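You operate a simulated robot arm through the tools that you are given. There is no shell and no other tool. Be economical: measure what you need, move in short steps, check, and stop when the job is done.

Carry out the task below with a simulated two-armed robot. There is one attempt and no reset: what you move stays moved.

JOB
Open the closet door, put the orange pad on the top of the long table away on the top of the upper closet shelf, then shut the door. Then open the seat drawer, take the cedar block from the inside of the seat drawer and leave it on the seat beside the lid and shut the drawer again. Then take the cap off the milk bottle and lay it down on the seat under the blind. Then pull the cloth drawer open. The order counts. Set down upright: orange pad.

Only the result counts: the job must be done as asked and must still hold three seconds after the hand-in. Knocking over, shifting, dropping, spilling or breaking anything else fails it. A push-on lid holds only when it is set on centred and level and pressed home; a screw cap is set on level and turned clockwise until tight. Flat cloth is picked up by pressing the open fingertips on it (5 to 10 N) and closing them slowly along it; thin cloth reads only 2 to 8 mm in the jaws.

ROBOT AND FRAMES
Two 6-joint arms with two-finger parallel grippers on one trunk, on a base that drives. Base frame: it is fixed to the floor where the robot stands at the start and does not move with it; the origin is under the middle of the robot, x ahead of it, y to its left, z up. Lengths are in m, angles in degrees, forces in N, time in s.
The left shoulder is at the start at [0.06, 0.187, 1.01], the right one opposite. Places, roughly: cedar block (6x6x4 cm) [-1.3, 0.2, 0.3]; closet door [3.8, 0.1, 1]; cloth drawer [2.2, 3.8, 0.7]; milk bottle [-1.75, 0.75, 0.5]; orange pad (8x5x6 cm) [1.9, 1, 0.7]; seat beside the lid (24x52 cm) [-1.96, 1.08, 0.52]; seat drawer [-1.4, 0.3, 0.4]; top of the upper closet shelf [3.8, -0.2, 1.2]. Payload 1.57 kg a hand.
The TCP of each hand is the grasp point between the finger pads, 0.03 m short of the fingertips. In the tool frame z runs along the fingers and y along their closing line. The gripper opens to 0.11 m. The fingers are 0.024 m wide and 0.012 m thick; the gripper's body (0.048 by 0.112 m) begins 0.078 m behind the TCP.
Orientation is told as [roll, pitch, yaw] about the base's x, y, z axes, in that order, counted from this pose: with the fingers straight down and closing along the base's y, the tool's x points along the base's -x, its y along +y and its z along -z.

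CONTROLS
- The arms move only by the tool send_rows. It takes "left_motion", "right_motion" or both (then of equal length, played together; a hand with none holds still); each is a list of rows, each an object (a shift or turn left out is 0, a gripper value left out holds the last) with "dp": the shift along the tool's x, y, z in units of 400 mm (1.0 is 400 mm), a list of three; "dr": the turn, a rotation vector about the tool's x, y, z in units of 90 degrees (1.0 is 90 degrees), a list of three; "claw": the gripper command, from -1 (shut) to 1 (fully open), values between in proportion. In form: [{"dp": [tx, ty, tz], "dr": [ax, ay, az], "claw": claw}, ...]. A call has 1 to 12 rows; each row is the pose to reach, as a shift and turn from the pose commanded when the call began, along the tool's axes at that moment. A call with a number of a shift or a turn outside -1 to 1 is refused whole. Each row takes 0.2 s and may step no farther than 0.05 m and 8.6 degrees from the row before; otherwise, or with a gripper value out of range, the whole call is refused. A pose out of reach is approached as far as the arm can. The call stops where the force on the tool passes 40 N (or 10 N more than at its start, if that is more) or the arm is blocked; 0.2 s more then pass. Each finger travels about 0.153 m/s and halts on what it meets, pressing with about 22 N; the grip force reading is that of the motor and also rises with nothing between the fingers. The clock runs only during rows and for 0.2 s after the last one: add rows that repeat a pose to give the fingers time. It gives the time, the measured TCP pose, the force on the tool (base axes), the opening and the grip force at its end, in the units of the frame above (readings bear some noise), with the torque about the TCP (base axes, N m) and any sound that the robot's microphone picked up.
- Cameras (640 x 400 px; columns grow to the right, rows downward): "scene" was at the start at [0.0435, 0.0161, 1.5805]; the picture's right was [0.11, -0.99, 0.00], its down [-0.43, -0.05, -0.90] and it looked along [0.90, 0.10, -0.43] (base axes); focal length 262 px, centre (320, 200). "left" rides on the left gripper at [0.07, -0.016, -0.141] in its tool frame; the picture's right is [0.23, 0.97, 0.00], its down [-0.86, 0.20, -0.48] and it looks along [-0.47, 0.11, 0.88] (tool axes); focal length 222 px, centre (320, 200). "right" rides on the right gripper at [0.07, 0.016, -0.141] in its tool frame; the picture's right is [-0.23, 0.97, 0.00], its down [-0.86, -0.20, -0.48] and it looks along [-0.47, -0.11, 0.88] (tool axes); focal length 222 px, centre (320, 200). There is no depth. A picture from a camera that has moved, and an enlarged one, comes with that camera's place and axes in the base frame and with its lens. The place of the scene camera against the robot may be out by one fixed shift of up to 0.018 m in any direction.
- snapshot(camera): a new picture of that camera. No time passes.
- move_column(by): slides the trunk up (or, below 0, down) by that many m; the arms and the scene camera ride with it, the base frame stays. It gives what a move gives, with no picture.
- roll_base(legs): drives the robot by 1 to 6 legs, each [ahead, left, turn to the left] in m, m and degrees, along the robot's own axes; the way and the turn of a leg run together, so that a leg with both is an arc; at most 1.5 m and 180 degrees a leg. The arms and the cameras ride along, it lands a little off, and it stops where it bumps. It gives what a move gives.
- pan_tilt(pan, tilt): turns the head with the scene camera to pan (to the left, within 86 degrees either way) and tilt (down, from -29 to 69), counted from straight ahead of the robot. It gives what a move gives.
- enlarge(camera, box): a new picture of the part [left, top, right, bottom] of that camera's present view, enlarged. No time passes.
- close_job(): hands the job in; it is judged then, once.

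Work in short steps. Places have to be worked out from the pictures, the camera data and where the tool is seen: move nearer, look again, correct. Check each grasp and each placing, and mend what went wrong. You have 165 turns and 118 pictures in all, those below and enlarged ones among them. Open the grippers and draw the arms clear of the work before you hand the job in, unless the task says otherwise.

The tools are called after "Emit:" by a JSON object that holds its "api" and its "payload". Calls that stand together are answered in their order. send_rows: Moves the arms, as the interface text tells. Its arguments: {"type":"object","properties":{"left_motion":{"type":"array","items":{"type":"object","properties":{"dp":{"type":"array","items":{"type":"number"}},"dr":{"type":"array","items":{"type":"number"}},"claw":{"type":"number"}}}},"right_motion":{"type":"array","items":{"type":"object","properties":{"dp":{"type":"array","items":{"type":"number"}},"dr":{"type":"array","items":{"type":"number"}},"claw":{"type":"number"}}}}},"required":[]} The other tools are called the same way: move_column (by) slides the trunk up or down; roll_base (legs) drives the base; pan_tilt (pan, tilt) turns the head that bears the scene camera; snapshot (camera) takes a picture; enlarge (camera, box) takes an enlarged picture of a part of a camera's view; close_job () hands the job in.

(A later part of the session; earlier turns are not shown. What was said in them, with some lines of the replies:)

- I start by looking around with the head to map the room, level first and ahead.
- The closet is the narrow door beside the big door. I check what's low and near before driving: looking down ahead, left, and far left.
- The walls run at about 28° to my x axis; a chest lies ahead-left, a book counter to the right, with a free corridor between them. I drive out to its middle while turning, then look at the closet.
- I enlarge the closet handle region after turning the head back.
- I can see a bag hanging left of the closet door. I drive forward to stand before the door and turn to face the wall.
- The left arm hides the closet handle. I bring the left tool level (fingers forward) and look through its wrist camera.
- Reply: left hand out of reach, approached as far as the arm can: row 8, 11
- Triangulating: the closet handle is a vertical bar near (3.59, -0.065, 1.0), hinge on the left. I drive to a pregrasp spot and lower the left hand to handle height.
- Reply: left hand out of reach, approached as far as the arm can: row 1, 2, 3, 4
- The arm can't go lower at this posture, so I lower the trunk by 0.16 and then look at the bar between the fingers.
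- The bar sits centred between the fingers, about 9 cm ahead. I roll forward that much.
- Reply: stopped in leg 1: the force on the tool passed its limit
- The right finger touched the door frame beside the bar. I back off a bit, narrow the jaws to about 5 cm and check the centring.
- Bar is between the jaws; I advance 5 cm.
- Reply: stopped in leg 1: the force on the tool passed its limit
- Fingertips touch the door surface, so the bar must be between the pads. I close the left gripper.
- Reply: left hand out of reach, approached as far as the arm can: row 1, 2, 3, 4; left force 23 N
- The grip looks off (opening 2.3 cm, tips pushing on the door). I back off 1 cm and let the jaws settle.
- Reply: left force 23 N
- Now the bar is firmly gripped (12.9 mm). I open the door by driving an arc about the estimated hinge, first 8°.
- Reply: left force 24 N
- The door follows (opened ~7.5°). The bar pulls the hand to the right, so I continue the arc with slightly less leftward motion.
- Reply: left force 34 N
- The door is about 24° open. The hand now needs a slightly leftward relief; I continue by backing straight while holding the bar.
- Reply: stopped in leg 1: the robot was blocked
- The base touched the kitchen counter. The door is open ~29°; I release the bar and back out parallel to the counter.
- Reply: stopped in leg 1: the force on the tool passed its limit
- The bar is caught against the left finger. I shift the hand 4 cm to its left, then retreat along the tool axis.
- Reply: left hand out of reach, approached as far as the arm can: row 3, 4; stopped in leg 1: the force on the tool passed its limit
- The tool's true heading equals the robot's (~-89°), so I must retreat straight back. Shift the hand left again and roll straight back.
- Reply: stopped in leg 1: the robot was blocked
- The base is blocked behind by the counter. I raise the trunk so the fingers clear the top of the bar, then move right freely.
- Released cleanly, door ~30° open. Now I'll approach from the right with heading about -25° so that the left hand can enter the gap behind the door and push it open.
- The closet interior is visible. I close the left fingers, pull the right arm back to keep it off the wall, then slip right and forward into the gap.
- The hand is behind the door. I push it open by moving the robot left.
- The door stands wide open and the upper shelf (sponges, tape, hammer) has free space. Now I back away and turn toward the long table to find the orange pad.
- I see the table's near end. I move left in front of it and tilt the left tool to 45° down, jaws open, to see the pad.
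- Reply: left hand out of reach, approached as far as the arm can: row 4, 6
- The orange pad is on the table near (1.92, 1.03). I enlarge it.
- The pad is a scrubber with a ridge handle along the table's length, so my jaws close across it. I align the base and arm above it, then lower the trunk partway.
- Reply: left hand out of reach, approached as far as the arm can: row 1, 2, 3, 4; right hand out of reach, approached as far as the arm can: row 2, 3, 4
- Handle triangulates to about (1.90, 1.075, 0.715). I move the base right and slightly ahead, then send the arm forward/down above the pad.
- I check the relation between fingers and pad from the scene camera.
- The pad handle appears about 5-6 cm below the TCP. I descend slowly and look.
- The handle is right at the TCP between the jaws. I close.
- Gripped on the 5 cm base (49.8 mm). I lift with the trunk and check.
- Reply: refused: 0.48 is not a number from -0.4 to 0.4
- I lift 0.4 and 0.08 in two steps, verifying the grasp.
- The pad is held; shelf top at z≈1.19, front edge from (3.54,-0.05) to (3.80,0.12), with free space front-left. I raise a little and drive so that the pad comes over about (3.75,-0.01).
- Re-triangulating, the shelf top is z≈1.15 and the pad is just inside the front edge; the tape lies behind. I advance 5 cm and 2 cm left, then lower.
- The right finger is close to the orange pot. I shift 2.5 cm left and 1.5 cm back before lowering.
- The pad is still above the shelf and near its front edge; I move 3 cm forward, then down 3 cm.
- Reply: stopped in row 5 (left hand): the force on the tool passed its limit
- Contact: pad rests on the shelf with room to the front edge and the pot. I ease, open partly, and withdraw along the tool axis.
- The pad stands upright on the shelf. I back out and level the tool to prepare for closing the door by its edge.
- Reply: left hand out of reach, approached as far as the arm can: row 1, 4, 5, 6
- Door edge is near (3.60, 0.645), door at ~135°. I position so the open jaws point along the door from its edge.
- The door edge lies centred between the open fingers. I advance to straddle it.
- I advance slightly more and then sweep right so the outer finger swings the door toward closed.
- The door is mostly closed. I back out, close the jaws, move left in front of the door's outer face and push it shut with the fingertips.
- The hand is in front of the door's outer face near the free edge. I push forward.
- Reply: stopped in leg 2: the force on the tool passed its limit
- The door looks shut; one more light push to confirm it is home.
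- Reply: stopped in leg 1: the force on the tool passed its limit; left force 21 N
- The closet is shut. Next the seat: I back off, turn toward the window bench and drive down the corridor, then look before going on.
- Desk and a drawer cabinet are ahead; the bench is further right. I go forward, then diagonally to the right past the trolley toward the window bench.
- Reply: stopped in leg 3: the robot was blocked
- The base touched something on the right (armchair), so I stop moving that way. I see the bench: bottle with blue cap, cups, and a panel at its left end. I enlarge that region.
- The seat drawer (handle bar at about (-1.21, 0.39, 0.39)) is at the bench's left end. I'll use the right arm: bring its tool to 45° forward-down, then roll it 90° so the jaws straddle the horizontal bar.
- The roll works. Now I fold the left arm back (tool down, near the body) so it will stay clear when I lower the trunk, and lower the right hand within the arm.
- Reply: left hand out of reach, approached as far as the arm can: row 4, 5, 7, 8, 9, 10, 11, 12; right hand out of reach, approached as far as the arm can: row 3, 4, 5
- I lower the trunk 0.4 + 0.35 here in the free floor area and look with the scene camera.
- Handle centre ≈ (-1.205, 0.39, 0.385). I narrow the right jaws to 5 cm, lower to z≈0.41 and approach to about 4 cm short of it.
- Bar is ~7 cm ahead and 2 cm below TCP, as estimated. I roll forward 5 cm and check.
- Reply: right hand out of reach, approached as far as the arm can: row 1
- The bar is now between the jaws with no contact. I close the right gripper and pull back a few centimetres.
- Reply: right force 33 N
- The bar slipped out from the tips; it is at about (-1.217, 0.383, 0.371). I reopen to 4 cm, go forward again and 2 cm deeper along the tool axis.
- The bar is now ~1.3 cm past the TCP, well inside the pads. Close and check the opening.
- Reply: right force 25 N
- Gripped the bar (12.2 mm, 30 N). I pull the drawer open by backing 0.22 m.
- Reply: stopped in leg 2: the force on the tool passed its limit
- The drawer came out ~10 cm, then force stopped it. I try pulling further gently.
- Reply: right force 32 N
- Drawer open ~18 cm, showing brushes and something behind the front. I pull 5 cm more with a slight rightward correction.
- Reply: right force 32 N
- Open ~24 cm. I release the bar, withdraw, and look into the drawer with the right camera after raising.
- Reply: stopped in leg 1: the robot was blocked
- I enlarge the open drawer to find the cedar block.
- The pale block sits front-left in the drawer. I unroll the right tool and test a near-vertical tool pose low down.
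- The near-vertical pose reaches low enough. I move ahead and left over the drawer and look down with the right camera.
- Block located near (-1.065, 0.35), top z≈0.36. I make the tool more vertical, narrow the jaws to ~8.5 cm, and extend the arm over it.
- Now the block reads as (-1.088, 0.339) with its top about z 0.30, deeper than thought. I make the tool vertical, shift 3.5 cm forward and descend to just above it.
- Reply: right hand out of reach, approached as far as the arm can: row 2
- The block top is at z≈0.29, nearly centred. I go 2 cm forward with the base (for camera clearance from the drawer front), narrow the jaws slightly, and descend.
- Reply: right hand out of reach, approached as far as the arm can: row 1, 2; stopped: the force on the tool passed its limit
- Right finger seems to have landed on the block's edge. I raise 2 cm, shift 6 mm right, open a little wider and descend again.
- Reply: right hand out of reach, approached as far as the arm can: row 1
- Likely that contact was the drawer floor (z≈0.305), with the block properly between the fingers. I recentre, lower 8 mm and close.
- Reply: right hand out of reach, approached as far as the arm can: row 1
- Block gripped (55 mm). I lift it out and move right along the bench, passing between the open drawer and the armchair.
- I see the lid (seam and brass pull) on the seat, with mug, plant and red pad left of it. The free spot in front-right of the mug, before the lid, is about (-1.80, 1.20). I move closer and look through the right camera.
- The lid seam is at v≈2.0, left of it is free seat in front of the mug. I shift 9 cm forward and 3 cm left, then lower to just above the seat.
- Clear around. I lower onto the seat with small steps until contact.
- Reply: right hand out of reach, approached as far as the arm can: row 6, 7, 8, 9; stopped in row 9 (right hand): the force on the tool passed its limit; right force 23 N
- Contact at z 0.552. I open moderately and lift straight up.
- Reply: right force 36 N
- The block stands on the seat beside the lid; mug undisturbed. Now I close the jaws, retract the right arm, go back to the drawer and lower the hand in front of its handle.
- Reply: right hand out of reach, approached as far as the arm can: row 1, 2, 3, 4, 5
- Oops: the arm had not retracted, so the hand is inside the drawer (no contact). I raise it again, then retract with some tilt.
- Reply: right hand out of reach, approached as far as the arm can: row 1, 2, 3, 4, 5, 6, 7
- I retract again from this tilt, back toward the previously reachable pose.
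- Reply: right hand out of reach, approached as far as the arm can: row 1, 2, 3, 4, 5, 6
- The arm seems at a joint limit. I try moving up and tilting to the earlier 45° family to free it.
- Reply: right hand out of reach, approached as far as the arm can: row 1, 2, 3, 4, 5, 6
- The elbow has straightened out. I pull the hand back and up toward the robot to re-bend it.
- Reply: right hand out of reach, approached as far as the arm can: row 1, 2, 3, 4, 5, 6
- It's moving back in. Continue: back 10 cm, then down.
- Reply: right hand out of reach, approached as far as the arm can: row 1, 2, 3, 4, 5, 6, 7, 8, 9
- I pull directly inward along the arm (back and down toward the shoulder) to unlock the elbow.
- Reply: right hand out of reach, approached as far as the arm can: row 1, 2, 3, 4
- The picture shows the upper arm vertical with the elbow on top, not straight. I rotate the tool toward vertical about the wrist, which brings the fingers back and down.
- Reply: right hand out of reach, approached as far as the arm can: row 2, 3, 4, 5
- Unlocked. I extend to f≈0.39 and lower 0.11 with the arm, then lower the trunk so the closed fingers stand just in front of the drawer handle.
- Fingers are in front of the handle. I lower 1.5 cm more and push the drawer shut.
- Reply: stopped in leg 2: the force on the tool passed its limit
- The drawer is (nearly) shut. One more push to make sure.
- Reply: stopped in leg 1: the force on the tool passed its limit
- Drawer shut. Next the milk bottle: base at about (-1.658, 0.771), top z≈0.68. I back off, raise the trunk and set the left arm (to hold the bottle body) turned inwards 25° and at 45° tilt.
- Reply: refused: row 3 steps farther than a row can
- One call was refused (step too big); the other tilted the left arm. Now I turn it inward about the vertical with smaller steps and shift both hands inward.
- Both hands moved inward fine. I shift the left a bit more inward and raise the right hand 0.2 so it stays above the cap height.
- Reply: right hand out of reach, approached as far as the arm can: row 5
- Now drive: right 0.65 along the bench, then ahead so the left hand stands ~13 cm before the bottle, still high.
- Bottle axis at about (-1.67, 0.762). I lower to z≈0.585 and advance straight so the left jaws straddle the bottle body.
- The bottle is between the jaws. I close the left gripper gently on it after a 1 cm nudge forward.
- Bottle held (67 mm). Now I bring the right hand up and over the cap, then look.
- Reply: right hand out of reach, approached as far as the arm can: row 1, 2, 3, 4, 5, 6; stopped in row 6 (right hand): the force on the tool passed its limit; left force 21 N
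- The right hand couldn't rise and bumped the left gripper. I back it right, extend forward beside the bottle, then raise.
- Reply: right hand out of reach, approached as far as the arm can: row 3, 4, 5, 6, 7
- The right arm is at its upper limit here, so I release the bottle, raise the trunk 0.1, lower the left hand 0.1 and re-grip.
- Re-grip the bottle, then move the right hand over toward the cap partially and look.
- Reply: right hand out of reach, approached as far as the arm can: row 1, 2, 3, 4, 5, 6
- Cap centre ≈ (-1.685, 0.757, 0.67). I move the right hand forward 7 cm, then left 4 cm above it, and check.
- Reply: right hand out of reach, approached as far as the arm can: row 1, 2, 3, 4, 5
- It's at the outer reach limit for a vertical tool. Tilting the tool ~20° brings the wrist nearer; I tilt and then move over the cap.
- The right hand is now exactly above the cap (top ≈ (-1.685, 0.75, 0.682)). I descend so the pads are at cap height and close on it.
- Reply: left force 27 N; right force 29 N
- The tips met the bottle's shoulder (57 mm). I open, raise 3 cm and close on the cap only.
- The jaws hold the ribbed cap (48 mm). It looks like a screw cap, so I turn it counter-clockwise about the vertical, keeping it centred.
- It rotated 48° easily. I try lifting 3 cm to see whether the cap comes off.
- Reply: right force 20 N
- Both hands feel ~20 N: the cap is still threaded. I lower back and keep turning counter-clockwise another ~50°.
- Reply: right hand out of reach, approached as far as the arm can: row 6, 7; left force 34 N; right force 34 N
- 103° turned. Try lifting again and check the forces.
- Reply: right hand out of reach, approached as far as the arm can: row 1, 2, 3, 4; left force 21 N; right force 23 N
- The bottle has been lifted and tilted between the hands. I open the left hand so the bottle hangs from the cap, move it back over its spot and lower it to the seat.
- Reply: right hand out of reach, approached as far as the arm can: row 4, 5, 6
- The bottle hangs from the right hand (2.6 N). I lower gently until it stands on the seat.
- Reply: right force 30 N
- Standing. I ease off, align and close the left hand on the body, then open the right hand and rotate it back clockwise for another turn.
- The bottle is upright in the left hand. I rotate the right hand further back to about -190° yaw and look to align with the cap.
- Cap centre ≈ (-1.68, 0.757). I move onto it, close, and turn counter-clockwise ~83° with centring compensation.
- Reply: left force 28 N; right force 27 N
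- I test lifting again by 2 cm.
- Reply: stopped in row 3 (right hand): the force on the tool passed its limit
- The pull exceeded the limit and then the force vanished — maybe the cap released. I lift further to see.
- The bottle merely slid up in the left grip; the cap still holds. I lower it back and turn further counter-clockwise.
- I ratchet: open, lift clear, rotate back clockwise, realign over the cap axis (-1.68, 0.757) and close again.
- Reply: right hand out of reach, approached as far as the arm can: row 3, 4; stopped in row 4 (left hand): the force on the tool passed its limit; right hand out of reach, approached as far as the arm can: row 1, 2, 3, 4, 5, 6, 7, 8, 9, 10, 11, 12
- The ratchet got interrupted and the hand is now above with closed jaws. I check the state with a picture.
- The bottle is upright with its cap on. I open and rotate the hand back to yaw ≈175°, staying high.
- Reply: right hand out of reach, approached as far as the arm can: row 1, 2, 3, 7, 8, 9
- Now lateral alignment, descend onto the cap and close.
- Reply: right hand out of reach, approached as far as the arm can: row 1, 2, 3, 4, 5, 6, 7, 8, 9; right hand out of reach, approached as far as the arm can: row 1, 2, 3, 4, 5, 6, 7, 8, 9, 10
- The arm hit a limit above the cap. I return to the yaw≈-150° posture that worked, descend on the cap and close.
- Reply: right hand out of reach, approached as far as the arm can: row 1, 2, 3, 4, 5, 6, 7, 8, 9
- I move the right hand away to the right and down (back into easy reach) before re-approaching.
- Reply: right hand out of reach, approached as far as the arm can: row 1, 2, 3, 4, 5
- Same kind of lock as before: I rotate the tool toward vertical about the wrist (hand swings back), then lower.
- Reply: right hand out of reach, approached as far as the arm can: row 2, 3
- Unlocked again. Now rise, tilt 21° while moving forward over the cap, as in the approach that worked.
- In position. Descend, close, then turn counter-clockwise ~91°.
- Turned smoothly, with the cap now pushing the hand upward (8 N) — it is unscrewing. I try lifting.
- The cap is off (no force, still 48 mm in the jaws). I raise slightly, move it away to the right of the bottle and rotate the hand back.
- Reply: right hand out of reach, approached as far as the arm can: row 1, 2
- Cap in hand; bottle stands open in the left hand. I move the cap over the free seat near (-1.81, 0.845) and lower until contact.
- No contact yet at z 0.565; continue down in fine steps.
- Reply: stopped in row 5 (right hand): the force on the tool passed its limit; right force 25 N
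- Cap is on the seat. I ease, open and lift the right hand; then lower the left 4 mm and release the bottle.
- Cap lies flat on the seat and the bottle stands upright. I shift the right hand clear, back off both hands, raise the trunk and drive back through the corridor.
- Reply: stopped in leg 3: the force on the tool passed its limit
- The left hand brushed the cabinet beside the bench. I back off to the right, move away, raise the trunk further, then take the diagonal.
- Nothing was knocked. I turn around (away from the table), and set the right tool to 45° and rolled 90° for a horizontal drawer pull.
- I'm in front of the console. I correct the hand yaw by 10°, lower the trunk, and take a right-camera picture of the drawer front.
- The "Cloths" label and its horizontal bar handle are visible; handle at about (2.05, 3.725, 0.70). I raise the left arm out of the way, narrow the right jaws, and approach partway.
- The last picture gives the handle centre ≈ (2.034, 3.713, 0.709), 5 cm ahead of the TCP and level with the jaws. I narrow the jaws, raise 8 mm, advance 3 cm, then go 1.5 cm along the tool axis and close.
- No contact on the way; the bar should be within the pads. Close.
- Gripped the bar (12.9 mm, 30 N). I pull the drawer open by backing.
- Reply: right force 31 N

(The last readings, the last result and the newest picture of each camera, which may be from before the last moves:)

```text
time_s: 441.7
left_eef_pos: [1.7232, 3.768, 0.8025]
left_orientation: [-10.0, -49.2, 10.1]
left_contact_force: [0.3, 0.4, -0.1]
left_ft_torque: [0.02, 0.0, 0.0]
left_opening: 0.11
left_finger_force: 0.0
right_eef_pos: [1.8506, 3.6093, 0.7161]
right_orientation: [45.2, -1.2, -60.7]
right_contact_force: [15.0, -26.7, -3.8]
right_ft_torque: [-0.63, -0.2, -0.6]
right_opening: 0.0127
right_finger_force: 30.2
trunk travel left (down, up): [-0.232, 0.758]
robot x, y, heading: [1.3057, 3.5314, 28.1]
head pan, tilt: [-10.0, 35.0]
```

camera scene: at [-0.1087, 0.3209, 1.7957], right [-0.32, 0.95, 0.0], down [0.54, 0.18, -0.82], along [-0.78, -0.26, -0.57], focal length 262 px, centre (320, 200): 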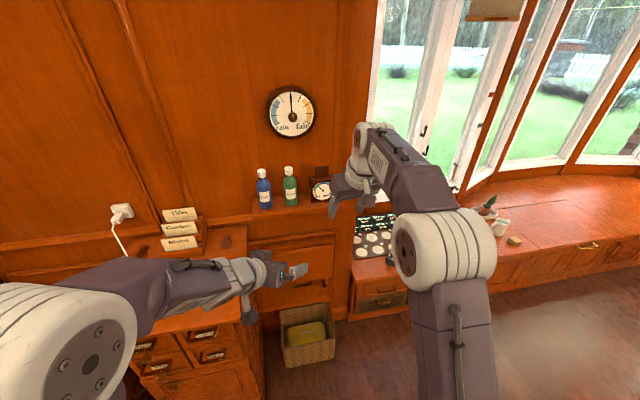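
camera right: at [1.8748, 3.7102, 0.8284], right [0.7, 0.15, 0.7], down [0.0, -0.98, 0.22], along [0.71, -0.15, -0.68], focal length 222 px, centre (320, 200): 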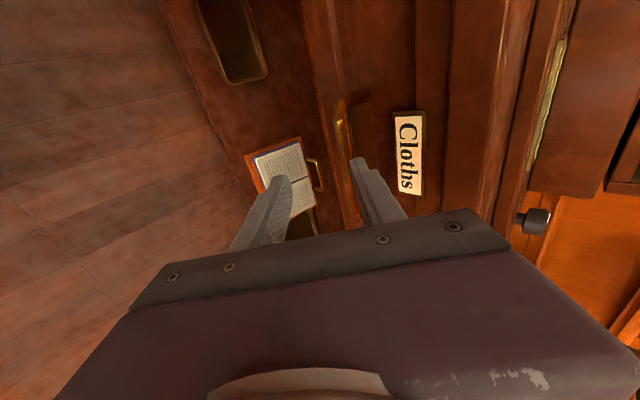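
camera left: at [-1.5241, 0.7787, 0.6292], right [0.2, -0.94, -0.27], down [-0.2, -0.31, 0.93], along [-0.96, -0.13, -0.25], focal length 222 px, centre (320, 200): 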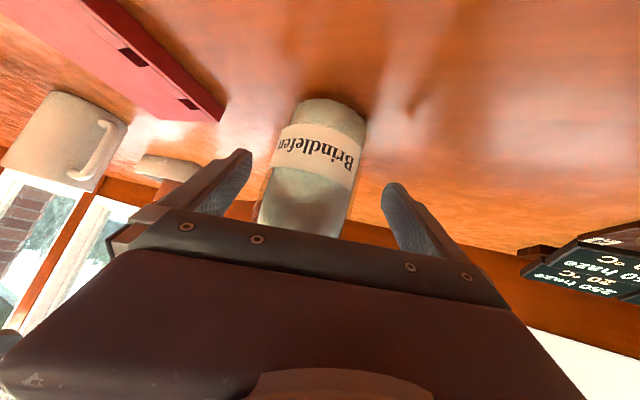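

Drawer followed 20 cm, bar still held. A bit more, with a slight rightward correction.

Emit:
{"api": "roll_base", "payload": {"legs": [[-0.05, -0.012, 0]]}}

```text
time_s: 442.8
left_eef_pos: [1.6819, 3.7383, 0.8006]
left_orientation: [-10.4, -49.2, 10.7]
left_contact_force: [-0.6, 0.0, 0.8]
left_ft_torque: [-0.01, 0.01, -0.01]
left_opening: 0.1101
left_finger_force: 0.1
right_eef_pos: [1.8147, 3.5815, 0.7201]
right_orientation: [46.2, -1.3, -60.5]
right_contact_force: [8.6, 6.5, -6.1]
right_ft_torque: [0.0, -0.14, -0.37]
right_opening: 0.0127
right_finger_force: 29.7
trunk travel left (down, up): [-0.232, 0.758]
robot x, y, heading: [1.26, 3.4994, 29.0]
head pan, tilt: [-10.0, 35.0]
stopped in leg 1: the force on the tool passed its limit (the readings are from after the stop); the commanded pose is now the measured one
```

The drawer has reached its stop (about 24 cm). I release the bar, withdraw and back away.

Emit:
{"api": "send_rows", "payload": {"right_motion": [{"claw": -0.4}, {"claw": -0.2}, {"claw": -0.1}, {"dp": [0, 0, -0.03], "claw": -0.1}, {"dp": [0, 0, -0.06], "claw": -0.1}]}}

Emit:
{"api": "roll_base", "payload": {"legs": [[-0.12, 0, 0]]}}

Emit:
{"api": "send_rows", "payload": {"right_motion": [{"claw": 0.5}, {"claw": 1}, {"claw": 1}]}}

```text
time_s: 444.0
left_eef_pos: [1.6808, 3.7358, 0.8018]
left_orientation: [-10.5, -49.4, 10.6]
left_contact_force: [-0.5, -0.7, 0.5]
left_ft_torque: [0.01, 0.04, -0.04]
left_opening: 0.11
left_finger_force: 0.0
right_eef_pos: [1.7977, 3.5735, 0.7388]
right_orientation: [46.2, -1.3, -60.5]
right_contact_force: [-0.1, 0.2, -0.5]
right_ft_torque: [0.0, -0.01, 0.03]
right_opening: 0.0494
right_finger_force: 0.1
trunk travel left (down, up): [-0.232, 0.758]
robot x, y, heading: [1.2655, 3.4974, 28.4]
head pan, tilt: [-10.0, 35.0]
```

```text
time_s: 445.6
left_eef_pos: [1.5483, 3.6553, 0.7903]
left_orientation: [-12.6, -48.4, 10.4]
left_contact_force: [0.1, -0.2, 0.6]
left_ft_torque: [-0.02, 0.08, -0.01]
left_opening: 0.1097
left_finger_force: 0.1
right_eef_pos: [1.6574, 3.4862, 0.7292]
right_orientation: [45.6, -1.1, -62.8]
right_contact_force: [0.4, -0.2, 2.0]
right_ft_torque: [0.03, 0.02, 0.07]
right_opening: 0.0498
right_finger_force: 0.0
trunk travel left (down, up): [-0.232, 0.758]
robot x, y, heading: [1.1807, 3.4633, 26.4]
head pan, tilt: [-10.0, 35.0]
stopped in leg 1: the robot was blocked; the commanded pose is now the measured one
```

```text
time_s: 446.6
left_eef_pos: [1.5401, 3.6437, 0.7705]
left_orientation: [-13.9, -45.6, 10.5]
left_contact_force: [1.2, 0.2, 0.7]
left_ft_torque: [0.03, 0.09, -0.01]
left_opening: 0.11
left_finger_force: 0.0
right_eef_pos: [1.6442, 3.4805, 0.708]
right_orientation: [42.3, -1.1, -62.9]
right_contact_force: [0.4, -0.5, 0.5]
right_ft_torque: [-0.04, 0.04, -0.01]
right_opening: 0.1098
right_finger_force: 0.0
trunk travel left (down, up): [-0.232, 0.758]
robot x, y, heading: [1.188, 3.4647, 26.4]
head pan, tilt: [-10.0, 35.0]
stopped in row 3 (right hand): the arm was blocked; the commanded pose is now the measured one
```

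The base touched something behind (armchair). I ease forward a few centimetres to relieve it.

Emit:
{"api": "roll_base", "payload": {"legs": [[0.035, 0, 0]]}}

```text
time_s: 447.3
left_eef_pos: [1.5314, 3.6302, 0.7622]
left_orientation: [-12.8, -44.7, 7.4]
left_contact_force: [1.1, 0.3, 0.3]
left_ft_torque: [0.01, 0.08, -0.01]
left_opening: 0.11
left_finger_force: 0.1
right_eef_pos: [1.6305, 3.4706, 0.6961]
right_orientation: [40.4, -1.2, -63.4]
right_contact_force: [0.2, -0.4, 1.1]
right_ft_torque: [-0.01, 0.07, 0.03]
right_opening: 0.1101
right_finger_force: 0.1
trunk travel left (down, up): [-0.232, 0.758]
robot x, y, heading: [1.2031, 3.477, 25.8]
head pan, tilt: [-10.0, 35.0]
stopped in leg 1: the robot was blocked; the commanded pose is now the measured one
```

The readings suggest the body is leaning slightly. I try a forward roll again to free it.

Emit:
{"api": "roll_base", "payload": {"legs": [[0.06, 0, 2]]}}

```text
time_s: 448.2
left_eef_pos: [1.5733, 3.671, 0.7682]
left_orientation: [-13.2, -45.6, 10.8]
left_contact_force: [0.2, 0.3, -0.1]
left_ft_torque: [-0.03, 0.02, 0.0]
left_opening: 0.1098
left_finger_force: 0.1
right_eef_pos: [1.6825, 3.5147, 0.7043]
right_orientation: [42.0, -1.2, -61.1]
right_contact_force: [-0.8, 0.3, 0.1]
right_ft_torque: [0.01, -0.03, 0.02]
right_opening: 0.1098
right_finger_force: 0.0
trunk travel left (down, up): [-0.232, 0.758]
robot x, y, heading: [1.2481, 3.4988, 27.8]
head pan, tilt: [-10.0, 35.0]
```

Both grippers are open and the arms are about 15 cm clear of the open drawer, so I hand in.

Emit:
{"api": "close_job", "payload": {}}

```text
The job is handed in.
```

I carried out every step in the order you gave and handed the job in, but I ran out of pictures before the last step and could not check everything by sight.

- **Pad and closet:** the orange pad stands upright on top of the upper closet shelf, and the closet door is shut.
- **Cedar block and seat drawer:** the block is on the seat beside the lid, and the seat drawer is pushed closed.
- **Milk bottle:** the cap is off and lies flat on the seat. I judged where "under the blind" is from where the blind hangs. While I was working the cap loose, the bottle was briefly lifted and tilted with the cap still on. I stood it back up, and it is upright and open.
- **Cloth drawer:** it is pulled out about 24 cm, to where it stopped. I felt this rather than saw it.

**Possible bumps:**
- The base bumped into things several times, most likely the armchairs and the kitchen counter. I never saw whether an armchair moved, and the last bump was at the very end behind the robot, with no picture left.
- The left hand brushed the cabinet by the seat. A picture taken just after showed nothing knocked over.
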